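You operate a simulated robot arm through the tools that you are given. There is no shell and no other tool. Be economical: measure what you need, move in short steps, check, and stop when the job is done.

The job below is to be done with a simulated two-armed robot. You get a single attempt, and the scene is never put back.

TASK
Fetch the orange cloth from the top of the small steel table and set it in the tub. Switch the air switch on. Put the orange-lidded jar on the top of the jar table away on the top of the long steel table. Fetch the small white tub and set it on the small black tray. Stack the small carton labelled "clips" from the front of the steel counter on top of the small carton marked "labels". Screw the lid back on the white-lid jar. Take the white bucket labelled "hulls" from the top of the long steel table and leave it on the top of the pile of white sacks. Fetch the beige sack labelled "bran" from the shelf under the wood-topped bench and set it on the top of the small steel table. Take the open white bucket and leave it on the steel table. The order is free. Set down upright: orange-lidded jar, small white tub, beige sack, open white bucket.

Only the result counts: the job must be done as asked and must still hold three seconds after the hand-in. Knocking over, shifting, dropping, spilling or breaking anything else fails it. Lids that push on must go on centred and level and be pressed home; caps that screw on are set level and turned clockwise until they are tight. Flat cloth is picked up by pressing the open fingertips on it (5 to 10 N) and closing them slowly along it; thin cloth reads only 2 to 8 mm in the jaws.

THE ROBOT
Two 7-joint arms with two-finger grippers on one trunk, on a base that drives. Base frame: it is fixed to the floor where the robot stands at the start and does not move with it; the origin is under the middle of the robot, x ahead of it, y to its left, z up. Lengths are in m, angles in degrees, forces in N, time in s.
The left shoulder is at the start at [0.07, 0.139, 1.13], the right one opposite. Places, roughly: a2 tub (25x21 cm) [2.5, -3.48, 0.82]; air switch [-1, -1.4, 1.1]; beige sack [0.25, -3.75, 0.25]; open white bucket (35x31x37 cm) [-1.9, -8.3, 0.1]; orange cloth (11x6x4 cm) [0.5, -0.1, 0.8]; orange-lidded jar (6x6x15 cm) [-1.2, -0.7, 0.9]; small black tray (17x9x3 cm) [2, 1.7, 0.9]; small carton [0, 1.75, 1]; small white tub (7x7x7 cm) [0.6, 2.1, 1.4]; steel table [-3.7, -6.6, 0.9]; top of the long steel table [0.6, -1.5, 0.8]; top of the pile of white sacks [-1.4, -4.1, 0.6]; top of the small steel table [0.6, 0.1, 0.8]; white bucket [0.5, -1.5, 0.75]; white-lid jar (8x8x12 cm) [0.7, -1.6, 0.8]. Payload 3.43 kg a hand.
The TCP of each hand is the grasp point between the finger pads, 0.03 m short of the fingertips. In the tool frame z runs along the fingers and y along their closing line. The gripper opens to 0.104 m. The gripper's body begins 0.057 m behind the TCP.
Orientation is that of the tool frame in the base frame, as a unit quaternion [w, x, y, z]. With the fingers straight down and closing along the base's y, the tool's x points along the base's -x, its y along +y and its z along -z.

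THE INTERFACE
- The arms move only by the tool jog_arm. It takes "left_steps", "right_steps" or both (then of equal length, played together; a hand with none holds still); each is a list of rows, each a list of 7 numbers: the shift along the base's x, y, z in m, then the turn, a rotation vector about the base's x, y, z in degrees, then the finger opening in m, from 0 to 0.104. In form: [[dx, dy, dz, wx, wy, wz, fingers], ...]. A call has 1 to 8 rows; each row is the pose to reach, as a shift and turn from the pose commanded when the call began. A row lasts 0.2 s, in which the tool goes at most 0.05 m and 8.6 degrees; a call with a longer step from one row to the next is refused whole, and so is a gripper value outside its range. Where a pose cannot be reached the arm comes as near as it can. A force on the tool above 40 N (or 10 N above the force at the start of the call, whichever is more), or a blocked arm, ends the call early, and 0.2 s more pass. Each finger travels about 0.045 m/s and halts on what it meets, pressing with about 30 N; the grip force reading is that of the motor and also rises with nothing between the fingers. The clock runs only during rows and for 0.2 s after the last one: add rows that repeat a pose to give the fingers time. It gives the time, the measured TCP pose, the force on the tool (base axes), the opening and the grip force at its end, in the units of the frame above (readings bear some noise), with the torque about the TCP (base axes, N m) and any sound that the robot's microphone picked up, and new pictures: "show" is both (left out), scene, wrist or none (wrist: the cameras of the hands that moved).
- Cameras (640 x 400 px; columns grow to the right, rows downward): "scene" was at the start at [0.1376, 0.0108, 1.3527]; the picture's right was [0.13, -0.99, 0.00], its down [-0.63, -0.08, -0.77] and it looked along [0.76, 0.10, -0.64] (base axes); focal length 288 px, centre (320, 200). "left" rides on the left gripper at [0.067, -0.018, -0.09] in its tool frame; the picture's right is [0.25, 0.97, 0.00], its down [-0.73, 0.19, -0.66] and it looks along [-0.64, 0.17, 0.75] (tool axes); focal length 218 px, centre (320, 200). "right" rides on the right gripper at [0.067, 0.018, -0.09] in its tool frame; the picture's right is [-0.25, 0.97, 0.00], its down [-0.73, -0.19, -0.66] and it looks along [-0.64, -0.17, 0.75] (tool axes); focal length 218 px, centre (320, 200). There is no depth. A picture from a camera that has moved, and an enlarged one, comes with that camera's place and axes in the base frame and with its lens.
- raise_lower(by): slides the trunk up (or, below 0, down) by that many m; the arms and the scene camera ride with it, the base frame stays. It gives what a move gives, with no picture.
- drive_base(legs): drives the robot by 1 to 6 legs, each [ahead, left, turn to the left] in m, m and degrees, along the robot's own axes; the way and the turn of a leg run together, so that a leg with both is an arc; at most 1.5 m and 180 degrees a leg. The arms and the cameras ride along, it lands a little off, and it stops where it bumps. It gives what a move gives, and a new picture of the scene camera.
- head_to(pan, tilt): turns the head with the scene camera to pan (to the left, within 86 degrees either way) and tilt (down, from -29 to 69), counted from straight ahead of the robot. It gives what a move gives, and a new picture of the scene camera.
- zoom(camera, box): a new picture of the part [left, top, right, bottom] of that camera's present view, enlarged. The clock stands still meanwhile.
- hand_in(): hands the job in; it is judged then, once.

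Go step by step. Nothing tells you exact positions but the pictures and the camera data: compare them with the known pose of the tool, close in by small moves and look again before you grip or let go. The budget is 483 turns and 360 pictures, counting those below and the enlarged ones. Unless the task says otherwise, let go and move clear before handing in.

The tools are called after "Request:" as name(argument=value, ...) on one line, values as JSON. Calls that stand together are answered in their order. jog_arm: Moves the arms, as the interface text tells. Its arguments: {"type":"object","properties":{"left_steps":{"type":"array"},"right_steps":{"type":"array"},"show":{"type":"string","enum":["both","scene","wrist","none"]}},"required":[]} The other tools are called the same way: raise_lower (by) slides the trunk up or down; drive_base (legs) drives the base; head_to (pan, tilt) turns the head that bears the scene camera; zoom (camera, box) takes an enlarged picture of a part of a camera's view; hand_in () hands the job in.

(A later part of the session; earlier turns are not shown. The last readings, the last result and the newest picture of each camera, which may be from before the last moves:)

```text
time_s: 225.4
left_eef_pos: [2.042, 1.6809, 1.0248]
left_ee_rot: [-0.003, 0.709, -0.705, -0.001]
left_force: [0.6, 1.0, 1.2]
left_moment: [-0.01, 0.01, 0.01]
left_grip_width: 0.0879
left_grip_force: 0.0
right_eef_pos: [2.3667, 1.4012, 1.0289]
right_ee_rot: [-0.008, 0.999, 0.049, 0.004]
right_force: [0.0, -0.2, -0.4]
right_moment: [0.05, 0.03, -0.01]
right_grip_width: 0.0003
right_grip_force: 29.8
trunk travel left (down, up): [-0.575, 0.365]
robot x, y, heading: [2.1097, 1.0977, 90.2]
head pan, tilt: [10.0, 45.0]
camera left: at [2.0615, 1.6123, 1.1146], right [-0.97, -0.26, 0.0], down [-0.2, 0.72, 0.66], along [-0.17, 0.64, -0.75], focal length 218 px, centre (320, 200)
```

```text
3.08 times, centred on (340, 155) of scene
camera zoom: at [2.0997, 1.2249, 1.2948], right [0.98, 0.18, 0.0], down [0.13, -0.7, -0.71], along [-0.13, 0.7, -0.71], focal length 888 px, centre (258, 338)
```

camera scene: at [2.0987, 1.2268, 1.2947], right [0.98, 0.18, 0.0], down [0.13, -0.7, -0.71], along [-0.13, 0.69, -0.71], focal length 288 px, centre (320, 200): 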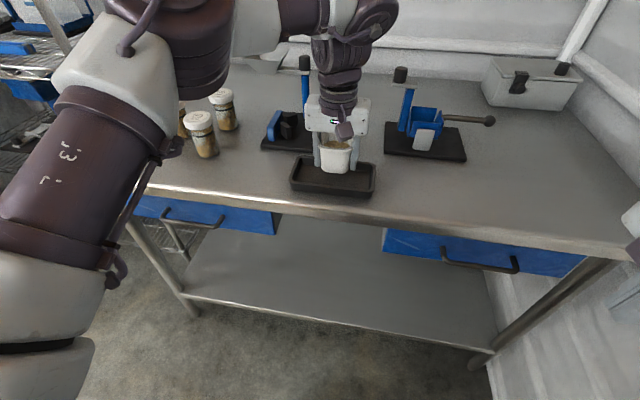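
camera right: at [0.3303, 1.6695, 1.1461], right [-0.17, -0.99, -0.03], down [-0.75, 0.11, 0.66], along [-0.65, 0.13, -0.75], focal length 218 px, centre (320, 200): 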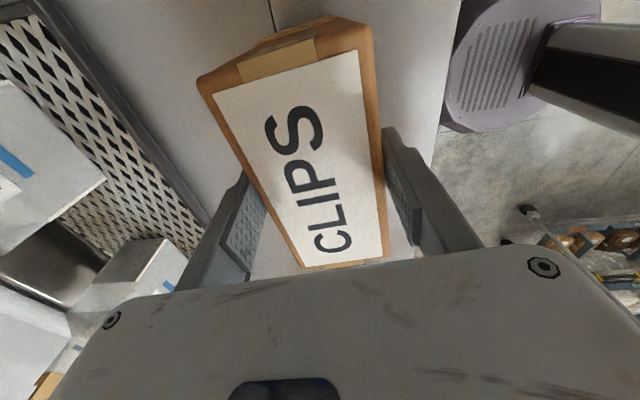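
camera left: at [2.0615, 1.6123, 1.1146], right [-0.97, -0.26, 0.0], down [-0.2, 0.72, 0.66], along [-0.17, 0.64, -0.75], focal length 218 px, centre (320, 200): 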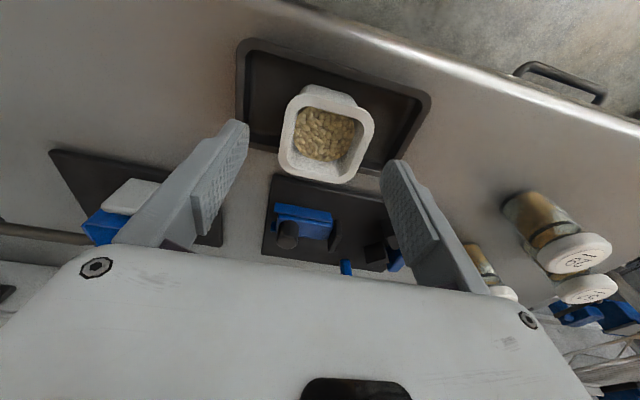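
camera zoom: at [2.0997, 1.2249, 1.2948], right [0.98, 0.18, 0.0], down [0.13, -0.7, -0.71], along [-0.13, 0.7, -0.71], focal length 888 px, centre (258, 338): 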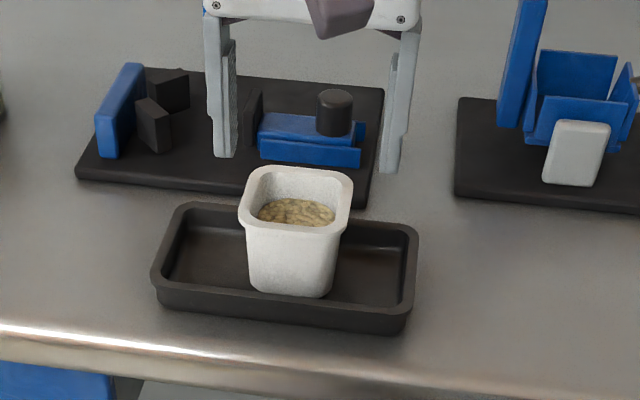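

The white tub stands in the tray. Next come the orange jar and the air switch on the west side: I raise up, back away and drive across.

Request:
raise_lower(by=0.2)

Request:
drive_base(legs=[[-0.17, 0, 0], [0, 1.3, 0], [0, 1.15, 0], [0, 0, 90], [0, 1.3, 0]])

Request:
head_to(pan=10, tilt=30)

```text
time_s: 227.6
left_eef_pos: [2.0429, 1.6816, 1.2254]
left_ee_rot: [-0.002, 0.709, -0.705, -0.002]
left_force: [0.6, -0.5, -0.3]
left_moment: [-0.02, -0.01, -0.01]
left_grip_width: 0.088
left_grip_force: 0.2
right_eef_pos: [2.3675, 1.4016, 1.2275]
right_ee_rot: [-0.008, 0.999, 0.049, 0.003]
right_force: [0.3, 0.3, 0.0]
right_moment: [-0.05, 0.0, -0.01]
right_grip_width: 0.0002
right_grip_force: 30.2
trunk travel left (down, up): [-0.775, 0.165]
robot x, y, heading: [2.1123, 1.0947, 90.3]
head pan, tilt: [10.0, 45.0]
```

```text
time_s: 246.5
left_eef_pos: [-0.918, 0.5715, 1.2251]
left_ee_rot: [-0.009, 1.0, -0.015, -0.002]
left_force: [-1.1, 13.9, -1.6]
left_moment: [-1.07, 0.0, 0.01]
left_grip_width: 0.0856
left_grip_force: 0.1
right_eef_pos: [-0.6363, 0.8824, 1.2285]
right_ee_rot: [-0.008, 0.674, 0.738, -0.003]
right_force: [0.4, 0.2, -0.1]
right_moment: [0.07, 0.02, 0.01]
right_grip_width: 0.0001
right_grip_force: 30.0
trunk travel left (down, up): [-0.775, 0.165]
robot x, y, heading: [-0.3326, 0.621, 179.7]
head pan, tilt: [10.0, 45.0]
stopped in leg 5: the force on the tool passed its limit at 75 N (the readings are from after the stop); the commanded pose is now the measured one
camera scene: at [-0.4604, 0.6086, 1.4947], right [-0.17, 0.99, 0.0], down [0.7, 0.12, -0.71], along [-0.7, -0.12, -0.71], focal length 288 px, centre (320, 200)
```

scene: 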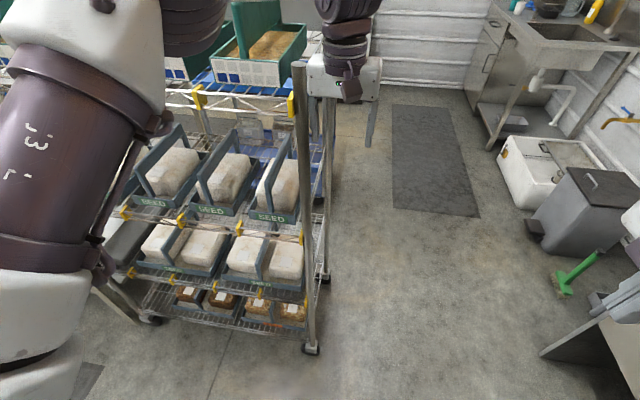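

```text
time_s: 247.2
left_eef_pos: [-0.9176, 0.5712, 1.2237]
left_ee_rot: [-0.006, 1.0, -0.011, -0.002]
left_force: [-1.4, 7.5, -1.1]
left_moment: [-0.45, -0.05, 0.05]
left_grip_width: 0.0852
left_grip_force: 0.1
right_eef_pos: [-0.6362, 0.8832, 1.2269]
right_ee_rot: [-0.007, 0.674, 0.738, -0.003]
right_force: [-0.8, 0.3, 0.6]
right_moment: [0.0, -0.01, 0.01]
right_grip_width: 0.0
right_grip_force: 30.2
trunk travel left (down, up): [-0.775, 0.165]
robot x, y, heading: [-0.3278, 0.622, 179.8]
head pan, tilt: [10.0, 30.0]
camera scene: at [-0.4687, 0.6104, 1.5173], right [-0.17, 0.99, 0.0], down [0.49, 0.08, -0.87], along [-0.85, -0.15, -0.5], focal length 288 px, centre (320, 200)
```

scene: 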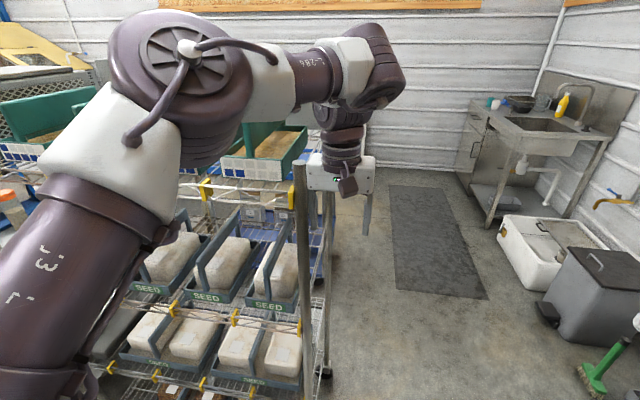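

The left hand bumped a post of the seed rack. I move off at once, draw the left hand in and check the rack.

Request:
drive_base(legs=[[0, -0.12, 0]])

Request:
jog_arm(left_steps=[[0.048, 0, 0, 0, 0, 0, 0.06], [0.096, 0, 0, 0, 0, 0, 0.03], [0.144, 0, 0, 0, 0, 0, 0], [0.19, 0, 0, 0, 0, 0, 0], [0.238, 0, 0, 0, 0, 0, 0], [0.28, 0, 0, 0, 0, 0, 0]], show="scene")

```text
time_s: 248.5
left_eef_pos: [-0.9164, 0.6849, 1.225]
left_ee_rot: [-0.008, 1.0, -0.009, -0.001]
left_force: [-0.3, -1.5, -0.3]
left_moment: [0.03, -0.02, -0.01]
left_grip_width: 0.0879
left_grip_force: 0.0
right_eef_pos: [-0.6361, 0.9988, 1.2292]
right_ee_rot: [-0.008, 0.674, 0.739, -0.002]
right_force: [0.2, 0.3, -0.3]
right_moment: [0.03, 0.02, -0.03]
right_grip_width: 0.0
right_grip_force: 30.3
trunk travel left (down, up): [-0.775, 0.165]
robot x, y, heading: [-0.3284, 0.7376, 180.2]
head pan, tilt: [10.0, 30.0]
camera scene: at [-0.4681, 0.7248, 1.5174], right [-0.17, 0.99, 0.0], down [0.49, 0.09, -0.87], along [-0.85, -0.15, -0.5], focal length 288 px, centre (320, 200)
```

scene: 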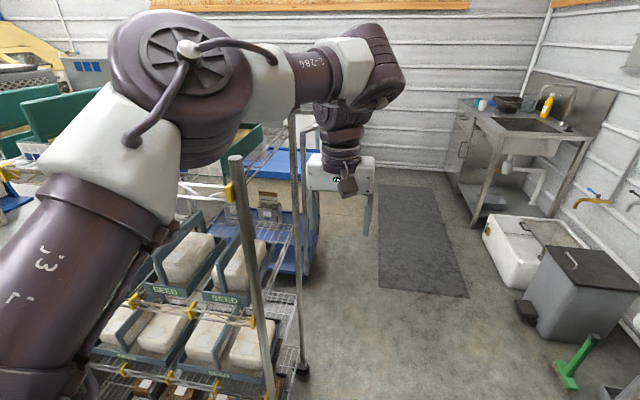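

```text
time_s: 249.9
left_eef_pos: [-0.7957, 0.6866, 1.2231]
left_ee_rot: [-0.005, 1.0, -0.01, -0.002]
left_force: [-0.4, 0.2, 0.0]
left_moment: [-0.01, 0.02, 0.03]
left_grip_width: 0.0002
left_grip_force: 29.9
left hand out of reach, approached as far as the arm can: row 3, 4, 5, 6
right_eef_pos: [-0.6345, 1.0008, 1.2288]
right_ee_rot: [-0.007, 0.674, 0.739, -0.003]
right_force: [0.4, 0.7, 0.0]
right_moment: [-0.03, 0.05, 0.01]
right_grip_width: 0.0003
right_grip_force: 30.1
trunk travel left (down, up): [-0.775, 0.165]
robot x, y, heading: [-0.3265, 0.7434, 179.7]
head pan, tilt: [10.0, 30.0]
camera scene: at [-0.468, 0.7285, 1.5174], right [-0.17, 0.99, 0.0], down [0.49, 0.09, -0.87], along [-0.85, -0.15, -0.5], focal length 288 px, centre (320, 200)
```

scene: 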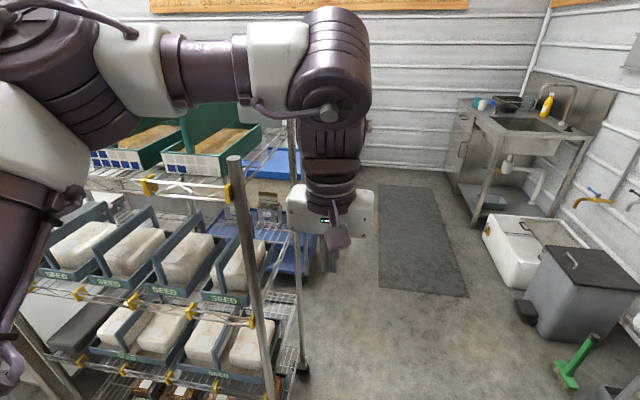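

The rack hasn't moved: its posts are still at about [-0.92, 0.49] and [-1.28, 0.50]. I tuck the left hand in, keep further east and go south past it.

Request:
jog_arm(left_steps=[[0.03, -0.04, 0, 0, 0, 0, 0], [0.06, -0.08, 0, 0, 0, 0, 0], [0.09, -0.12, 0, 0, 0, 0, 0], [0.11, -0.16, 0, 0, 0, 0, 0], [0.13, -0.2, 0, 0, 0, 0, 0]], show="none")

Request:
drive_base(legs=[[-0.12, 0, 0], [0, 0.7, 0]])

Request:
head_to(pan=25, tilt=25)

```text
time_s: 251.1
left_eef_pos: [-0.6665, 0.487, 1.2268]
left_ee_rot: [-0.008, 1.0, -0.01, -0.004]
left_force: [0.6, -0.5, -0.5]
left_moment: [0.02, 0.04, 0.01]
left_grip_width: 0.0
left_grip_force: 30.3
left hand out of reach, approached as far as the arm can: row 1, 2, 3, 4
right_eef_pos: [-0.6342, 1.0011, 1.2295]
right_ee_rot: [-0.009, 0.674, 0.739, -0.003]
right_force: [0.1, -0.1, 0.6]
right_moment: [-0.01, 0.02, 0.01]
right_grip_width: 0.0
right_grip_force: 29.8
trunk travel left (down, up): [-0.775, 0.165]
robot x, y, heading: [-0.3293, 0.7407, 180.1]
head pan, tilt: [10.0, 30.0]
```

```text
time_s: 255.7
left_eef_pos: [-0.5506, -0.2052, 1.2263]
left_ee_rot: [-0.007, 1.0, -0.011, -0.003]
left_force: [-0.2, -0.5, 0.3]
left_moment: [0.0, -0.01, -0.01]
left_grip_width: 0.0001
left_grip_force: 30.7
right_eef_pos: [-0.5172, 0.308, 1.2279]
right_ee_rot: [-0.008, 0.674, 0.738, -0.003]
right_force: [-0.4, 0.2, -0.1]
right_moment: [-0.02, 0.0, 0.0]
right_grip_width: 0.0
right_grip_force: 29.6
trunk travel left (down, up): [-0.775, 0.165]
robot x, y, heading: [-0.2169, 0.0464, 179.7]
head pan, tilt: [10.0, 30.0]
camera scene: at [-0.3505, 0.0336, 1.5174], right [-0.17, 0.99, 0.0], down [0.49, 0.08, -0.87], along [-0.85, -0.15, -0.5], focal length 288 px, centre (320, 200)
```

scene: 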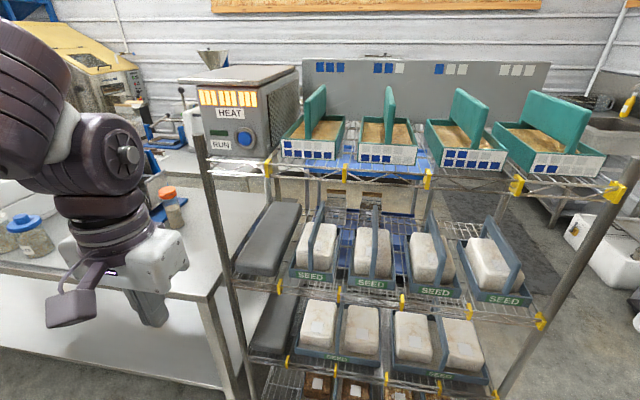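

```text
time_s: 256.5
left_eef_pos: [-0.5506, -0.2067, 1.2271]
left_ee_rot: [-0.006, 1.0, -0.01, -0.002]
left_force: [-0.9, -0.6, 0.5]
left_moment: [0.0, 0.02, 0.01]
left_grip_width: 0.0001
left_grip_force: 29.8
right_eef_pos: [-0.5181, 0.306, 1.2286]
right_ee_rot: [-0.007, 0.675, 0.738, -0.003]
right_force: [0.1, 0.6, 0.1]
right_moment: [-0.02, 0.02, 0.0]
right_grip_width: 0.0
right_grip_force: 30.0
trunk travel left (down, up): [-0.775, 0.165]
robot x, y, heading: [-0.2114, 0.0495, 179.5]
head pan, tilt: [25.0, 25.0]
camera scene: at [-0.3451, 0.0087, 1.5253], right [-0.42, 0.91, 0.0], down [0.38, 0.18, -0.91], along [-0.82, -0.38, -0.42], focal length 288 px, centre (320, 200)
```

scene: 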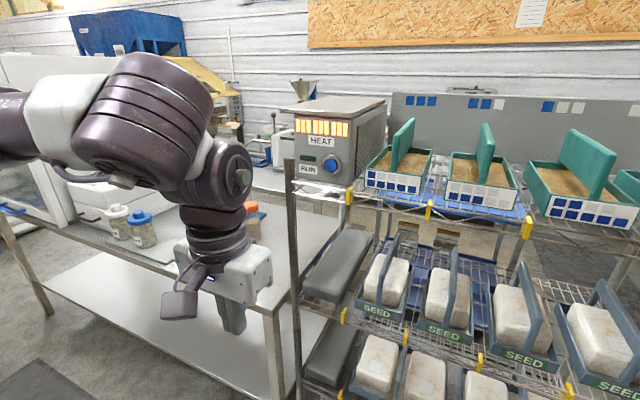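

Request:
drive_base(legs=[[0, 0.7, 0]])

Request:
head_to(pan=5, tilt=35)

```text
time_s: 260.4
left_eef_pos: [-0.5515, -0.9109, 1.2273]
left_ee_rot: [-0.007, 1.0, -0.009, -0.003]
left_force: [0.2, -1.0, 0.0]
left_moment: [-0.03, 0.01, 0.01]
left_grip_width: 0.0
left_grip_force: 30.2
right_eef_pos: [-0.5207, -0.3987, 1.2282]
right_ee_rot: [-0.007, 0.674, 0.738, -0.002]
right_force: [0.8, -0.3, 0.8]
right_moment: [-0.02, 0.01, 0.03]
right_grip_width: 0.0
right_grip_force: 30.2
trunk travel left (down, up): [-0.775, 0.165]
robot x, y, heading: [-0.213, -0.6622, 180.0]
head pan, tilt: [25.0, 25.0]
camera scene: at [-0.347, -0.695, 1.5254], right [-0.42, 0.91, 0.0], down [0.38, 0.18, -0.91], along [-0.82, -0.38, -0.42], focal length 288 px, centre (320, 200)
```

scene: 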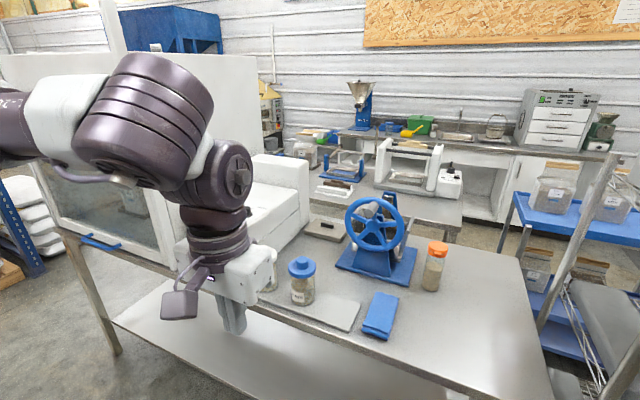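

```text
time_s: 261.2
left_eef_pos: [-0.5515, -0.9128, 1.2262]
left_ee_rot: [-0.007, 1.0, -0.01, -0.002]
left_force: [-0.5, 0.7, 0.2]
left_moment: [-0.02, -0.04, -0.01]
left_grip_width: 0.0003
left_grip_force: 30.4
right_eef_pos: [-0.519, -0.4004, 1.2283]
right_ee_rot: [-0.007, 0.673, 0.739, -0.003]
right_force: [0.4, 0.6, -0.3]
right_moment: [0.02, 0.04, 0.01]
right_grip_width: 0.0
right_grip_force: 30.5
trunk travel left (down, up): [-0.775, 0.165]
robot x, y, heading: [-0.2195, -0.6597, 180.1]
head pan, tilt: [5.0, 35.0]
camera scene: at [-0.3512, -0.6656, 1.5096], right [-0.09, 1.0, 0.0], down [0.57, 0.05, -0.82], along [-0.82, -0.07, -0.57], focal length 288 px, centre (320, 200)
```

scene: 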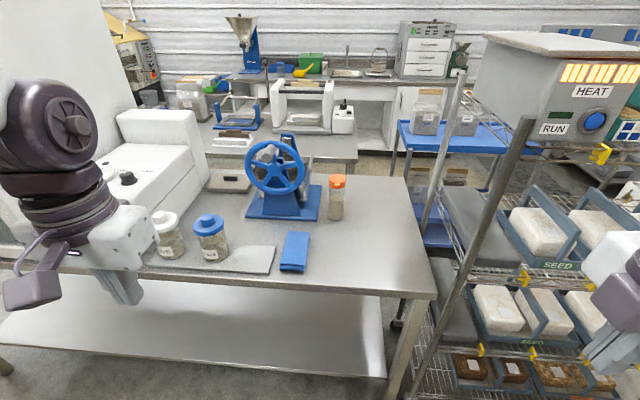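

The orange-lidded jar is near [-1.19, -0.68] with its base at z≈0.86. I'll use the right hand, so I turn it to close sideways and shift south.

Request:
jog_arm(right_steps=[[0, 0, 0, 0, 0, -8.5, 0.02], [0, 0, 0, 0, 0, -17, 0.04], [0, 0, 0, 0, 0, -25.5, 0.06], [0, 0, 0, 0, 0, -34, 0.08], [0, 0, 0, 0, 0, -42.5, 0.1], [0, 0, 0, 0, 0, -51, 0.1], [0, 0, 0, 0, 0, -59.5, 0.1], [0, 0, 0, 0, 0, -68, 0.1]], show="none")

Request:
jog_arm(right_steps=[[0, 0, 0, 0, 0, -8.5, 0.1], [0, 0, 0, 0, 0, -17, 0.1], [0, 0, 0, 0, 0, -25.5, 0.1]], show="none")

Request:
drive_base(legs=[[0, 0.22, 0], [0.25, 0, 0]])

```text
time_s: 263.0
left_eef_pos: [-0.5518, -0.9136, 1.2266]
left_ee_rot: [-0.006, 1.0, -0.01, -0.002]
left_force: [-0.4, 0.1, -0.2]
left_moment: [0.01, 0.01, -0.01]
left_grip_width: 0.0
left_grip_force: 30.1
right_eef_pos: [-0.5206, -0.4001, 1.2285]
right_ee_rot: [-0.007, 0.972, 0.234, 0.002]
right_force: [0.8, -0.5, 0.3]
right_moment: [0.01, 0.01, 0.02]
right_grip_width: 0.1001
right_grip_force: 0.0
trunk travel left (down, up): [-0.775, 0.165]
robot x, y, heading: [-0.2203, -0.661, 180.0]
head pan, tilt: [5.0, 35.0]
```

```text
time_s: 263.8
left_eef_pos: [-0.5497, -0.9138, 1.2267]
left_ee_rot: [-0.007, 1.0, -0.009, -0.002]
left_force: [-0.1, -0.3, 0.9]
left_moment: [0.02, 0.03, 0.0]
left_grip_width: 0.0
left_grip_force: 30.0
right_eef_pos: [-0.5185, -0.4035, 1.2284]
right_ee_rot: [-0.012, 0.998, 0.057, 0.005]
right_force: [0.2, -0.4, -0.4]
right_moment: [0.01, 0.04, 0.01]
right_grip_width: 0.0999
right_grip_force: 0.1
right hand out of reach, approached as far as the arm can: row 3
trunk travel left (down, up): [-0.775, 0.165]
robot x, y, heading: [-0.2177, -0.6551, 179.8]
head pan, tilt: [5.0, 35.0]
```

```text
time_s: 266.9
left_eef_pos: [-0.8012, -1.1285, 1.2269]
left_ee_rot: [-0.007, 1.0, -0.011, -0.004]
left_force: [0.7, -0.6, 0.1]
left_moment: [-0.01, -0.02, -0.02]
left_grip_width: 0.0001
left_grip_force: 29.8
right_eef_pos: [-0.7685, -0.618, 1.2281]
right_ee_rot: [-0.01, 0.998, 0.056, 0.004]
right_force: [0.3, 0.7, -0.1]
right_moment: [-0.02, 0.0, -0.01]
right_grip_width: 0.1001
right_grip_force: 0.1
trunk travel left (down, up): [-0.775, 0.165]
robot x, y, heading: [-0.4628, -0.8769, 179.6]
head pan, tilt: [5.0, 35.0]
camera scene: at [-0.5989, -0.8822, 1.5099], right [-0.08, 1.0, 0.0], down [0.57, 0.05, -0.82], along [-0.82, -0.07, -0.57], focal length 288 px, centre (320, 200)
```

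scene: 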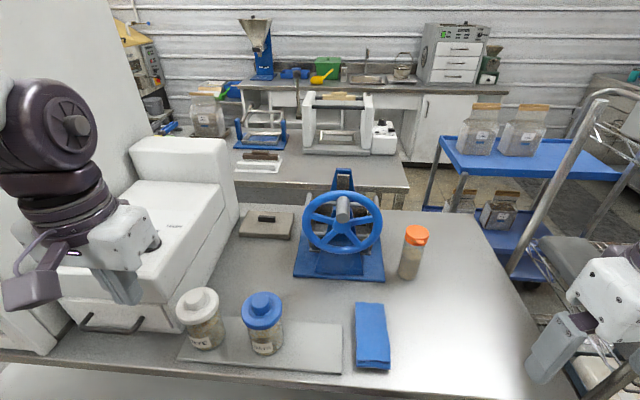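

The jar centre is about [-1.19, -0.675]. I tip the right hand forward for reach and come up in front of the jar.

Request:
jog_arm(right_steps=[[-0.038, -0.007, -0.027, 0, 6, 0, 0.085], [-0.076, -0.014, -0.054, 0, 12, 0, 0.085], [-0.114, -0.021, -0.08, 0, 18, 0, 0.085], [-0.152, -0.028, -0.107, 0, 24, 0, 0.085], [-0.19, -0.035, -0.134, 0, 31, 0, 0.085], [-0.228, -0.043, -0.16, 0, 37, 0, 0.085], [-0.266, -0.05, -0.187, 0, 44, 0, 0.085], [-0.304, -0.057, -0.213, 0, 50, 0, 0.085]], show="both")

```text
time_s: 268.7
left_eef_pos: [-0.8046, -1.1277, 1.226]
left_ee_rot: [-0.007, 1.0, -0.011, -0.001]
left_force: [-0.1, -0.5, -0.5]
left_moment: [0.0, -0.03, 0.02]
left_grip_width: 0.0
left_grip_force: 30.3
right_eef_pos: [-1.0754, -0.6751, 1.0141]
right_ee_rot: [-0.034, 0.907, 0.045, -0.418]
right_force: [0.5, 0.0, 0.0]
right_moment: [0.03, -0.04, 0.02]
right_grip_width: 0.085
right_grip_force: 0.1
trunk travel left (down, up): [-0.775, 0.165]
robot x, y, heading: [-0.4658, -0.8725, 179.4]
head pan, tilt: [5.0, 35.0]
camera scene: at [-0.6031, -0.8808, 1.5095], right [-0.08, 1.0, 0.0], down [0.57, 0.05, -0.82], along [-0.82, -0.07, -0.57], focal length 288 px, centre (320, 200)
camera right: at [-0.9631, -0.6857, 1.0196], right [-0.11, -0.99, 0.09], down [0.02, 0.09, 1.0], along [-0.99, 0.11, 0.01], focal length 218 px, centre (320, 200)
```

scene: 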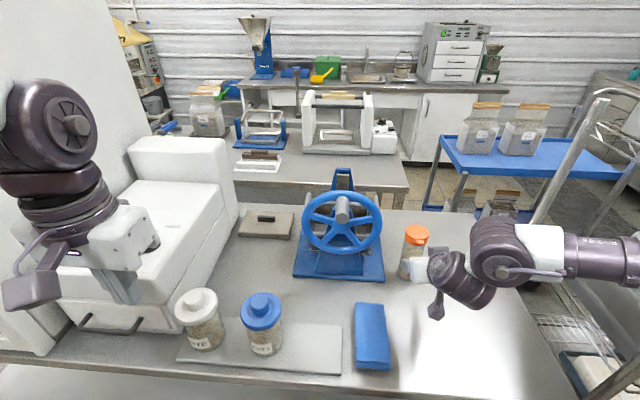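
right: 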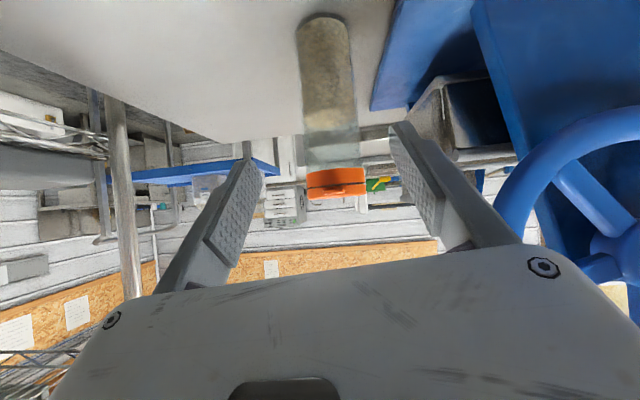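

The jar sits squarely between the fingers. I slide in along the tool axis and grip.

Request:
jog_arm(right_steps=[[-0.029, 0.001, -0.021, 0, 0, 0, 0.085], [-0.058, 0.002, -0.042, 0, 0, 0, 0.085], [-0.087, 0.002, -0.063, 0, 0, 0, 0.085], [-0.113, 0.002, -0.083, 0, 0, 0, 0.085], [-0.113, 0.002, -0.083, 0, 0, 0, 0.065], [-0.113, 0.002, -0.083, 0, 0, 0, 0.05], [-0.113, 0.002, -0.083, 0, 0, 0, 0.04], [-0.113, 0.002, -0.083, 0, 0, 0, 0.04]], show="both")

```text
time_s: 270.5
left_eef_pos: [-0.804, -1.1291, 1.2262]
left_ee_rot: [-0.007, 1.0, -0.011, -0.002]
left_force: [-0.2, 0.2, 0.2]
left_moment: [0.01, -0.01, -0.01]
left_grip_width: 0.0001
left_grip_force: 30.2
right_eef_pos: [-1.1872, -0.6718, 0.9313]
right_ee_rot: [-0.033, 0.908, 0.046, -0.416]
right_force: [0.4, 0.2, -0.6]
right_moment: [-0.01, 0.0, -0.02]
right_grip_width: 0.04
right_grip_force: 0.1
trunk travel left (down, up): [-0.775, 0.165]
robot x, y, heading: [-0.4659, -0.8758, 179.5]
head pan, tilt: [5.0, 35.0]
camera scene: at [-0.6024, -0.8815, 1.5095], right [-0.08, 1.0, 0.0], down [0.57, 0.05, -0.82], along [-0.82, -0.07, -0.57], focal length 288 px, centre (320, 200)
camera right: at [-1.0752, -0.6836, 0.9361], right [-0.11, -0.99, 0.09], down [0.01, 0.09, 1.0], along [-0.99, 0.11, 0.0], focal length 218 px, centre (320, 200)
```

scene: 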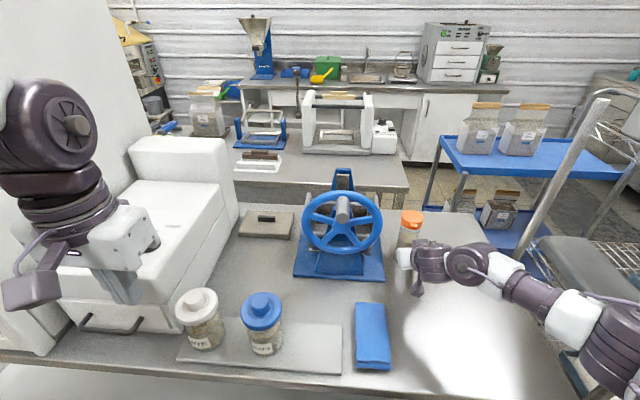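
right: 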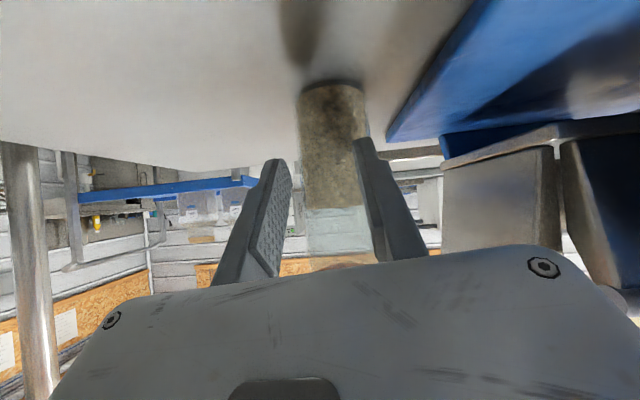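

The fingers closed in front of the jar, which is really nearer x≈-1.25. I reopen and go in 6.5 cm more.

Request:
jog_arm(right_steps=[[0, 0, 0, 0, 0, 0, 0.065], [0, 0, 0, 0, 0, 0, 0.085], [0, 0, 0, 0, 0, 0, 0.085], [-0.02, -0.002, 0, 0, 0, 0, 0.085], [-0.04, -0.004, 0, 0, 0, 0, 0.085], [-0.065, -0.004, 0, 0, 0, 0, 0.085]], show="wrist")

```text
time_s: 271.9
left_eef_pos: [-0.8034, -1.1291, 1.2257]
left_ee_rot: [-0.007, 1.0, -0.012, -0.001]
left_force: [-1.0, 0.7, 0.2]
left_moment: [0.03, -0.02, 0.03]
left_grip_width: 0.0001
left_grip_force: 30.2
right_eef_pos: [-1.2513, -0.675, 0.9311]
right_ee_rot: [-0.033, 0.908, 0.047, -0.416]
right_force: [0.2, -0.3, 0.1]
right_moment: [0.02, 0.02, -0.02]
right_grip_width: 0.0849
right_grip_force: 0.1
trunk travel left (down, up): [-0.775, 0.165]
robot x, y, heading: [-0.4678, -0.8746, 179.9]
head pan, tilt: [5.0, 35.0]
camera right: at [-1.1395, -0.6876, 0.937], right [-0.11, -0.99, 0.09], down [0.01, 0.09, 1.0], along [-0.99, 0.11, 0.0], focal length 218 px, centre (320, 200)
```

right: 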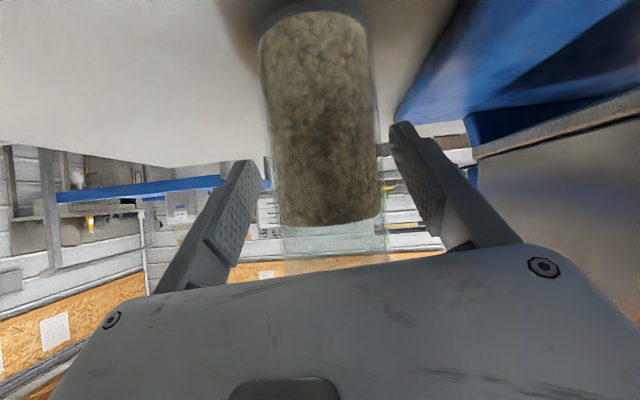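

Request:
jog_arm(right_steps=[[0, 0, 0, 0, 0, 0, 0.07], [0, 0, 0, 0, 0, 0, 0.055], [0, 0, 0, 0, 0, 0, 0.04], [0, 0, 0, 0, 0, 0, 0.03], [0, 0, 0, 0, 0, 0, 0.03]], show="none")

Request:
jog_arm(right_steps=[[0, 0, 0.03, 0, 0, 0, 0.03], [0, 0, 0.06, 0, 0, 0, 0.03], [0.01, 0, 0.1, 0, 0, 0, 0.03]], show="both")

```text
time_s: 273.1
left_eef_pos: [-0.8025, -1.1298, 1.2267]
left_ee_rot: [-0.008, 1.0, -0.012, -0.002]
left_force: [-0.7, 0.3, -1.0]
left_moment: [0.0, -0.01, 0.0]
left_grip_width: 0.0
left_grip_force: 30.2
right_eef_pos: [-1.252, -0.6766, 0.9324]
right_ee_rot: [-0.034, 0.907, 0.045, -0.417]
right_force: [-1.0, -0.5, 0.5]
right_moment: [-0.11, 0.01, 0.04]
right_grip_width: 0.0554
right_grip_force: 30.2
trunk travel left (down, up): [-0.775, 0.165]
robot x, y, heading: [-0.4664, -0.8731, 179.8]
head pan, tilt: [5.0, 35.0]
```

```text
time_s: 273.9
left_eef_pos: [-0.802, -1.1292, 1.2269]
left_ee_rot: [-0.007, 1.0, -0.011, -0.003]
left_force: [0.6, -0.3, -0.3]
left_moment: [-0.01, 0.02, 0.01]
left_grip_width: 0.0
left_grip_force: 30.0
right_eef_pos: [-1.2412, -0.6759, 1.0324]
right_ee_rot: [-0.034, 0.908, 0.045, -0.416]
right_force: [0.8, 0.1, -1.0]
right_moment: [0.05, 0.03, -0.02]
right_grip_width: 0.0545
right_grip_force: 29.8
trunk travel left (down, up): [-0.775, 0.165]
robot x, y, heading: [-0.4609, -0.8747, 179.9]
head pan, tilt: [5.0, 35.0]
camera scene: at [-0.6009, -0.8819, 1.5096], right [-0.08, 1.0, 0.0], down [0.57, 0.05, -0.82], along [-0.82, -0.07, -0.57], focal length 288 px, centre (320, 200)
camera right: at [-1.1287, -0.6875, 1.0375], right [-0.11, -0.99, 0.09], down [0.01, 0.09, 1.0], along [-0.99, 0.11, 0.0], focal length 218 px, centre (320, 200)
```

scene: 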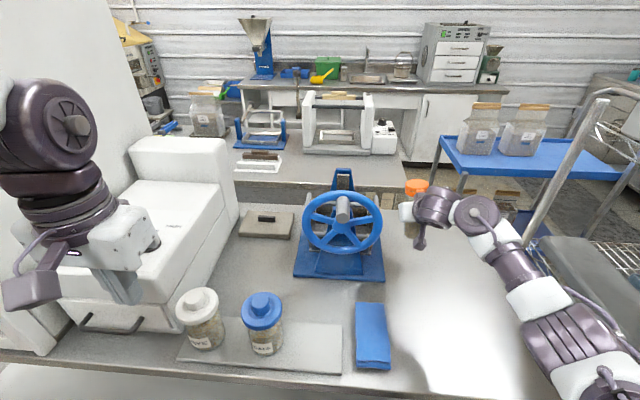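
right: 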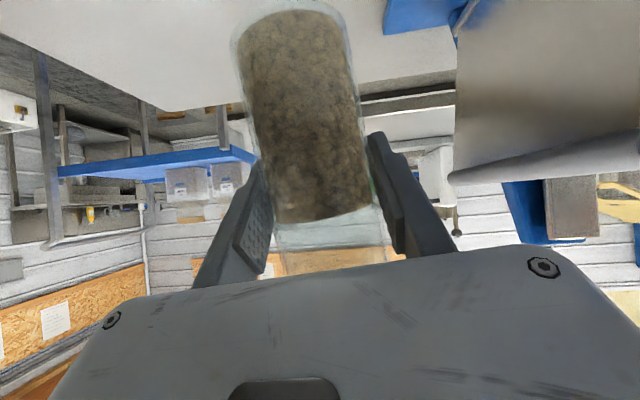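

The jar is lifted. While I'm here, I'll look for the air switch for the left hand, so I retract the jar a little first.

Request:
jog_arm(right_steps=[[0.04, 0, 0.02, 0, 0, 0, 0.03], [0.08, 0, 0.04, 0, 0, 0, 0.03], [0.12, 0, 0.06, 0, 0, 0, 0.03], [0.16, 0, 0.07, 0, 0, 0, 0.03], [0.2, 0, 0.07, 0, 0, 0, 0.03], [0.24, 0, 0.07, 0, 0, 0, 0.03]], left_steps=[[0.03, 0.02, 0.02, 0, 0, 0, 0], [0.06, 0.04, 0.04, 0, 0, 0, 0], [0.09, 0.06, 0.06, 0, 0, 0, 0], [0.09, 0.08, 0.08, 0, 0, 0, 0], [0.09, 0.1, 0.1, 0, 0, 0, 0], [0.09, 0.12, 0.1, 0, 0, 0, 0]], show="none")

Request:
head_to(pan=40, tilt=35)

```text
time_s: 275.5
left_eef_pos: [-0.732, -1.0755, 1.3681]
left_ee_rot: [-0.009, 1.0, -0.011, -0.003]
left_force: [0.6, 0.1, 0.4]
left_moment: [0.02, -0.01, 0.0]
left_grip_width: 0.0001
left_grip_force: 30.0
left hand out of reach, approached as far as the arm can: row 1, 2, 3, 4, 5, 6
right_eef_pos: [-1.004, -0.6294, 1.1204]
right_ee_rot: [-0.097, 0.898, 0.036, -0.427]
right_force: [-0.1, -0.4, -1.4]
right_moment: [0.01, 0.0, -0.05]
right_grip_width: 0.0547
right_grip_force: 29.9
trunk travel left (down, up): [-0.775, 0.165]
robot x, y, heading: [-0.4675, -0.875, 179.4]
head pan, tilt: [5.0, 35.0]
stopped in row 6 (right hand): the arm was blocked; the commanded pose is now the measured one
```

```text
time_s: 276.5
left_eef_pos: [-0.7347, -1.0698, 1.3677]
left_ee_rot: [-0.007, 1.0, -0.011, -0.001]
left_force: [0.8, -0.1, 0.2]
left_moment: [0.03, 0.02, 0.03]
left_grip_width: 0.0002
left_grip_force: 30.6
right_eef_pos: [-1.0048, -0.6264, 1.1181]
right_ee_rot: [-0.095, 0.899, 0.036, -0.427]
right_force: [0.3, 0.3, -2.6]
right_moment: [-0.01, 0.02, -0.01]
right_grip_width: 0.0548
right_grip_force: 30.1
trunk travel left (down, up): [-0.775, 0.165]
robot x, y, heading: [-0.463, -0.8763, 179.8]
head pan, tilt: [40.0, 35.0]
camera scene: at [-0.5814, -0.93, 1.5096], right [-0.64, 0.77, 0.0], down [0.44, 0.37, -0.82], along [-0.63, -0.52, -0.57], focal length 288 px, centre (320, 200)
```

scene: 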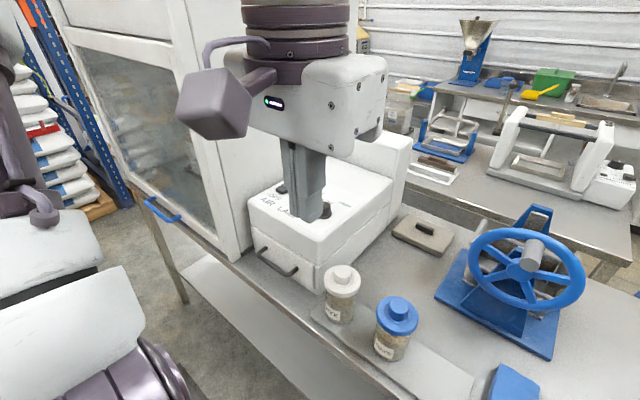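

Request:
jog_arm(left_steps=[[0, 0.04, 0.02, 0, 0, 0, 0], [0, 0.08, 0.04, 0, 0, 0, 0], [0, 0.12, 0.06, 0, 0, 0, 0]], show="none")

Request:
drive_base(legs=[[-0.1, 0.15, 0]])

```text
time_s: 277.3
left_eef_pos: [-0.7356, -0.948, 1.4301]
left_ee_rot: [-0.006, 1.0, -0.012, 0.0]
left_force: [0.1, 1.1, 0.6]
left_moment: [-0.03, 0.01, -0.03]
left_grip_width: 0.0002
left_grip_force: 30.1
left hand out of reach, approached as far as the arm can: row 1, 2
right_eef_pos: [-1.005, -0.6245, 1.1179]
right_ee_rot: [-0.094, 0.899, 0.036, -0.427]
right_force: [0.0, 0.3, -2.0]
right_moment: [-0.02, 0.0, 0.0]
right_grip_width: 0.0546
right_grip_force: 30.2
trunk travel left (down, up): [-0.775, 0.165]
robot x, y, heading: [-0.4686, -0.8759, 179.7]
head pan, tilt: [40.0, 35.0]
```

```text
time_s: 278.8
left_eef_pos: [-0.6392, -1.0974, 1.429]
left_ee_rot: [-0.006, 1.0, -0.012, 0.0]
left_force: [-0.4, -0.1, -1.0]
left_moment: [-0.04, -0.03, -0.01]
left_grip_width: 0.0
left_grip_force: 30.1
right_eef_pos: [-0.9087, -0.773, 1.117]
right_ee_rot: [-0.094, 0.899, 0.035, -0.426]
right_force: [0.3, 0.2, -2.1]
right_moment: [0.01, -0.02, 0.02]
right_grip_width: 0.0546
right_grip_force: 29.9
trunk travel left (down, up): [-0.775, 0.165]
robot x, y, heading: [-0.3677, -1.0212, 179.6]
head pan, tilt: [40.0, 35.0]
camera scene: at [-0.4857, -1.077, 1.5095], right [-0.64, 0.77, 0.0], down [0.44, 0.36, -0.82], along [-0.63, -0.52, -0.57], focal length 288 px, centre (320, 200)
```

scene: 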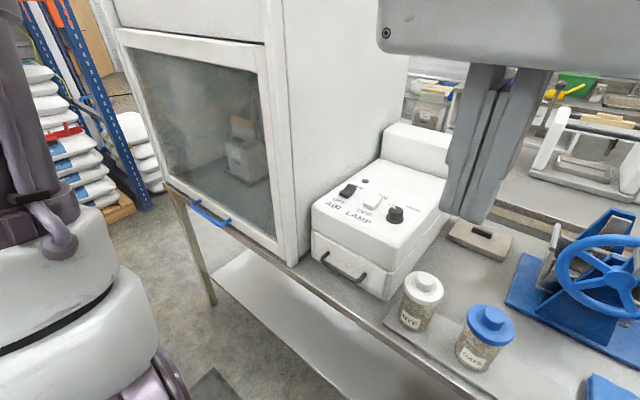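

Request:
zoom(camera="scene", box=[300, 160, 430, 250])

```text
4.44 times, centred on (365, 205) of scene
camera zoom: at [-0.4857, -1.077, 1.5095], right [-0.64, 0.77, 0.0], down [0.44, 0.36, -0.82], along [-0.63, -0.52, -0.57], focal length 1282 px, centre (120, 178)
```

zoom: 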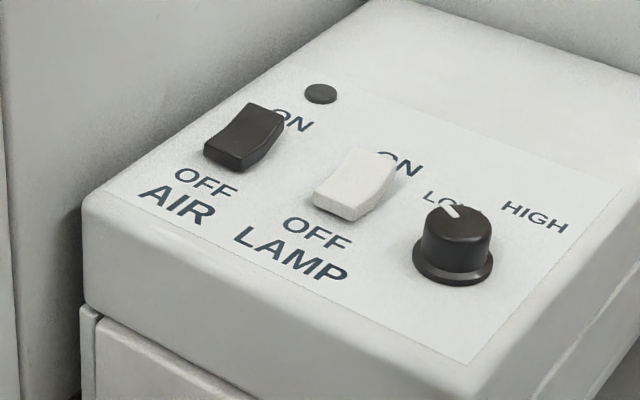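

The AIR rocker is on the control box at about [-1.063, -1.451, 1.07], with its ON end on the far side (≈x -1.077). I raise a bit, move alongside and angle the closed left hand to press there.

Request:
raise_lower(by=0.1)

Request:
drive_base(legs=[[0.05, 0.18, 0]])

Request:
jog_arm(left_steps=[[-0.03, -0.01, -0.02, -5, 5, 0, 0], [-0.06, -0.02, -0.04, -7, 11, 0, 0], [-0.09, -0.03, -0.06, -9, 18, 0, 0], [-0.12, -0.05, -0.08, -11, 25, 0, 0], [-0.15, -0.07, -0.1, -13, 31, 0, 0], [-0.18, -0.09, -0.12, -15, 37, 0, 0], [-0.21, -0.1, -0.15, -15, 42, 0, 0]], show="both")

```text
time_s: 280.1
left_eef_pos: [-0.6373, -1.1008, 1.5282]
left_ee_rot: [-0.007, 1.0, -0.013, 0.0]
left_force: [-0.4, -0.8, 0.3]
left_moment: [0.04, 0.0, -0.02]
left_grip_width: 0.0
left_grip_force: 29.7
right_eef_pos: [-0.9056, -0.775, 1.2192]
right_ee_rot: [-0.095, 0.899, 0.036, -0.426]
right_force: [0.4, 0.2, -1.8]
right_moment: [-0.02, 0.0, 0.03]
right_grip_width: 0.0549
right_grip_force: 29.8
trunk travel left (down, up): [-0.875, 0.065]
robot x, y, heading: [-0.3698, -1.0265, 179.8]
head pan, tilt: [40.0, 35.0]
```

```text
time_s: 281.7
left_eef_pos: [-0.6877, -1.273, 1.5299]
left_ee_rot: [-0.005, 1.0, -0.012, 0.0]
left_force: [0.0, -0.3, 0.6]
left_moment: [-0.07, 0.0, -0.01]
left_grip_width: 0.0001
left_grip_force: 30.1
right_eef_pos: [-0.9559, -0.9488, 1.2167]
right_ee_rot: [-0.094, 0.899, 0.034, -0.426]
right_force: [0.6, 0.8, -1.4]
right_moment: [-0.03, 0.02, 0.04]
right_grip_width: 0.0549
right_grip_force: 29.8
trunk travel left (down, up): [-0.875, 0.065]
robot x, y, heading: [-0.4209, -1.1995, 179.6]
head pan, tilt: [40.0, 35.0]
camera scene: at [-0.5332, -1.2528, 1.6099], right [-0.64, 0.77, 0.0], down [0.44, 0.36, -0.82], along [-0.63, -0.53, -0.57], focal length 288 px, centre (320, 200)
```

scene: 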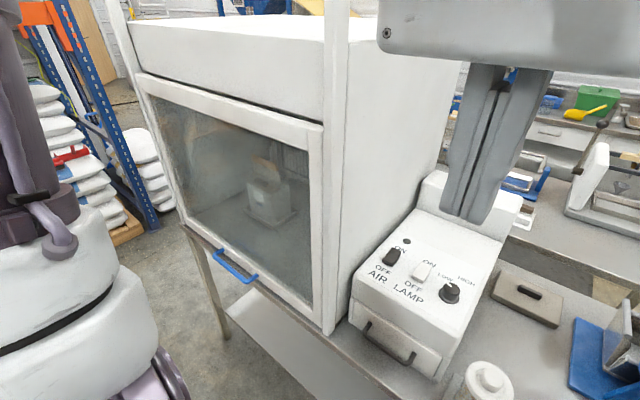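

```text
time_s: 283.3
left_eef_pos: [-0.9425, -1.426, 1.4204]
left_ee_rot: [0.126, 0.927, -0.014, -0.353]
left_force: [-0.7, 0.5, -1.3]
left_moment: [-0.02, -0.04, 0.02]
left_grip_width: 0.0002
left_grip_force: 30.9
left hand out of reach, approached as far as the arm can: row 2, 3, 4, 5, 6, 7
right_eef_pos: [-0.9636, -0.954, 1.2146]
right_ee_rot: [-0.096, 0.9, 0.036, -0.424]
right_force: [-1.0, 0.3, -2.3]
right_moment: [-0.02, -0.09, -0.03]
right_grip_width: 0.0548
right_grip_force: 30.2
trunk travel left (down, up): [-0.875, 0.065]
robot x, y, heading: [-0.4234, -1.2002, 179.8]
head pan, tilt: [40.0, 35.0]
camera scene: at [-0.5436, -1.2581, 1.6088], right [-0.64, 0.77, 0.0], down [0.45, 0.37, -0.82], along [-0.63, -0.52, -0.58], focal length 288 px, centre (320, 200)
camera left: at [-0.8333, -1.3972, 1.4368], right [0.25, -0.97, 0.07], down [-0.1, 0.05, 0.99], along [-0.96, -0.26, -0.09], focal length 218 px, centre (320, 200)
```

scene: 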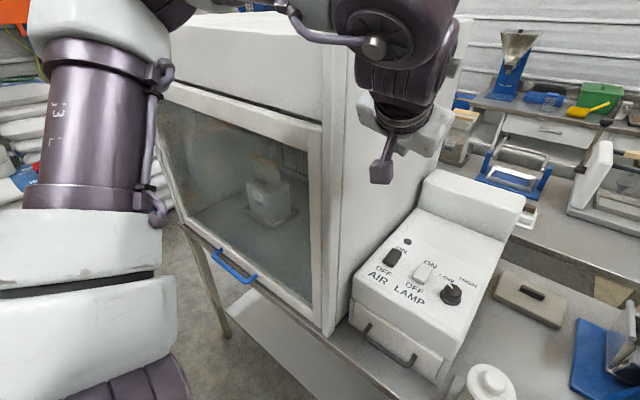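
left: 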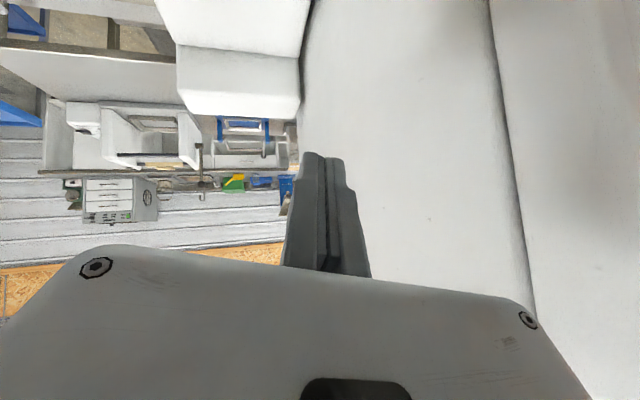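

Request:
jog_arm(left_steps=[[-0.01, -0.002, -0.042, 0, 0, 0, 0], [-0.02, -0.004, -0.084, 0, 0, 0, 0], [-0.035, -0.006, -0.126, 0, 0, 0, 0], [-0.05, -0.008, -0.168, 0, 0, 0, 0], [-0.07, -0.01, -0.208, 0, 0, 0, 0], [-0.09, -0.012, -0.248, 0, 0, 0, 0], [-0.1125, -0.013, -0.27, 0, 0, 0, 0]], show="both")

```text
time_s: 284.9
left_eef_pos: [-1.0466, -1.4374, 1.1518]
left_ee_rot: [0.126, 0.926, -0.014, -0.355]
left_force: [0.5, -1.3, 0.7]
left_moment: [-0.04, -0.01, 0.0]
left_grip_width: 0.0002
left_grip_force: 30.2
left hand out of reach, approached as far as the arm can: row 1, 2, 3, 4
right_eef_pos: [-0.9597, -0.953, 1.2169]
right_ee_rot: [-0.095, 0.899, 0.036, -0.426]
right_force: [0.1, 0.3, -0.9]
right_moment: [0.02, -0.01, 0.01]
right_grip_width: 0.0547
right_grip_force: 30.3
trunk travel left (down, up): [-0.875, 0.065]
robot x, y, heading: [-0.4191, -1.2022, 179.4]
head pan, tilt: [40.0, 35.0]
camera scene: at [-0.536, -1.2581, 1.6095], right [-0.64, 0.77, 0.0], down [0.44, 0.37, -0.82], along [-0.63, -0.52, -0.57], focal length 288 px, centre (320, 200)
camera left: at [-0.938, -1.4096, 1.1675], right [0.25, -0.97, 0.07], down [-0.1, 0.05, 0.99], along [-0.96, -0.26, -0.08], focal length 218 px, centre (320, 200)
```

scene: 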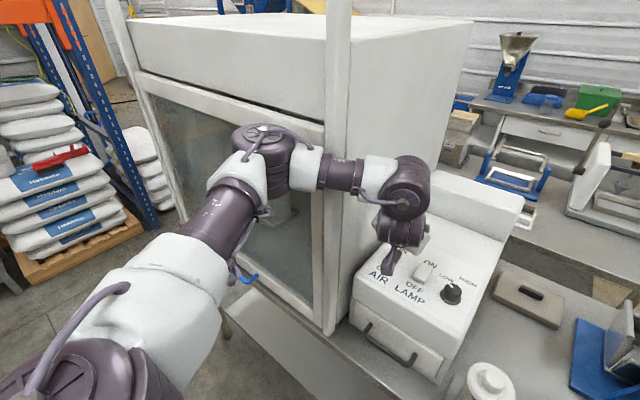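
left: 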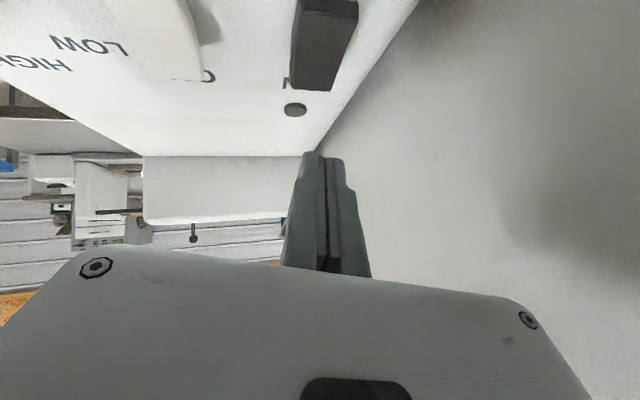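

The rocker's ON end is just ahead of and below the fingertips. I move a little forward and press down.

Request:
jog_arm(left_steps=[[-0.006, -0.002, -0.008, 0, 0, 0, 0], [-0.012, -0.003, -0.016, 0, 0, 0, 0], [-0.012, -0.003, -0.024, 0, 0, 0, 0], [-0.012, -0.003, -0.032, 0, 0, 0, 0], [-0.012, -0.003, -0.04, 0, 0, 0, 0]], show="both")

```text
time_s: 286.1
left_eef_pos: [-1.0547, -1.4377, 1.1148]
left_ee_rot: [0.127, 0.925, -0.014, -0.357]
left_force: [-0.2, 0.1, -0.4]
left_moment: [-0.01, -0.01, -0.01]
left_grip_width: 0.0
left_grip_force: 30.2
right_eef_pos: [-0.9541, -0.9503, 1.2186]
right_ee_rot: [-0.095, 0.898, 0.034, -0.428]
right_force: [-0.4, -0.4, -1.2]
right_moment: [-0.01, 0.0, 0.02]
right_grip_width: 0.0547
right_grip_force: 30.6
trunk travel left (down, up): [-0.875, 0.065]
robot x, y, heading: [-0.4182, -1.1992, 179.5]
head pan, tilt: [40.0, 35.0]
camera scene: at [-0.5298, -1.254, 1.6102], right [-0.64, 0.77, 0.0], down [0.44, 0.36, -0.82], along [-0.63, -0.52, -0.57], focal length 288 px, centre (320, 200)
camera left: at [-0.9453, -1.4087, 1.1309], right [0.25, -0.97, 0.07], down [-0.09, 0.05, 0.99], along [-0.96, -0.26, -0.08], focal length 218 px, centre (320, 200)
```

scene: 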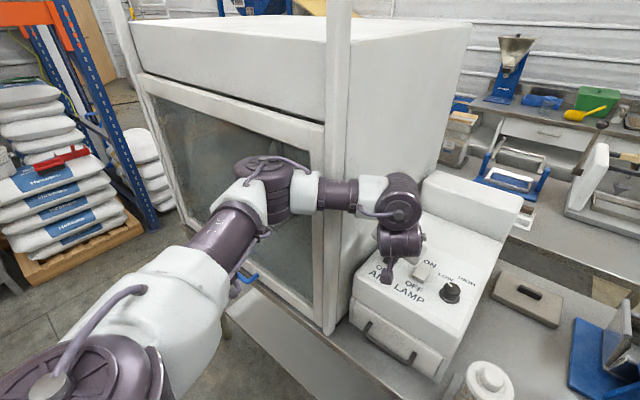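
left: 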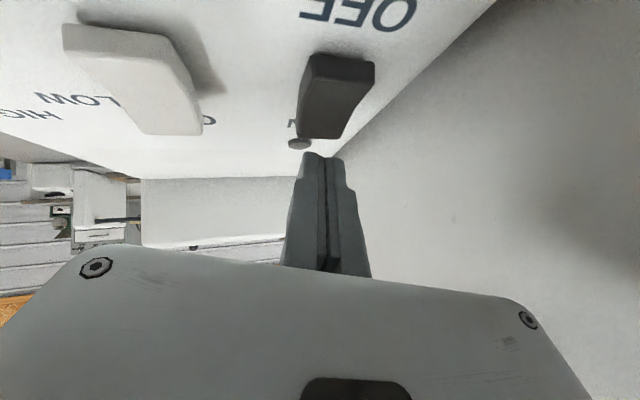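

The ON end is the raised one. I reckon it's at about x≈-1.055, so I shift back 14 mm and press.

Request:
jog_arm(left_steps=[[0.005, -0.001, 0.008, 0, 0, 0, 0], [0.014, -0.002, 0.008, 0, 0, 0, 0], [0.014, -0.002, 0.0, 0, 0, 0, 0], [0.014, -0.002, -0.006, 0, 0, 0, 0], [0.014, -0.002, -0.012, 0, 0, 0, 0], [0.014, -0.002, -0.018, 0, 0, 0, 0]], show="wrist")

```text
time_s: 287.5
left_eef_pos: [-1.0436, -1.4408, 1.0991]
left_ee_rot: [0.127, 0.924, -0.012, -0.36]
left_force: [-2.6, -0.7, 21.1]
left_moment: [0.09, 0.17, 0.05]
left_grip_width: 0.0
left_grip_force: 30.0
right_eef_pos: [-0.9541, -0.9521, 1.2191]
right_ee_rot: [-0.096, 0.898, 0.034, -0.428]
right_force: [0.2, -0.1, -2.3]
right_moment: [-0.03, 0.01, 0.03]
right_grip_width: 0.0548
right_grip_force: 29.9
trunk travel left (down, up): [-0.875, 0.065]
robot x, y, heading: [-0.4173, -1.201, 179.5]
head pan, tilt: [40.0, 35.0]
camera left: at [-0.9345, -1.4122, 1.1145], right [0.25, -0.97, 0.07], down [-0.09, 0.05, 1.0], along [-0.96, -0.26, -0.07], focal length 218 px, centre (320, 200)
```

left: 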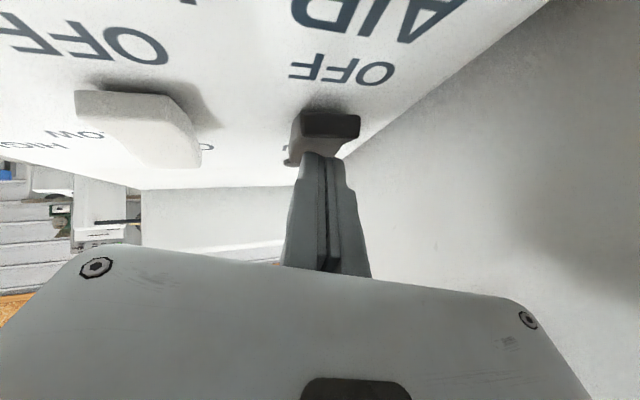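

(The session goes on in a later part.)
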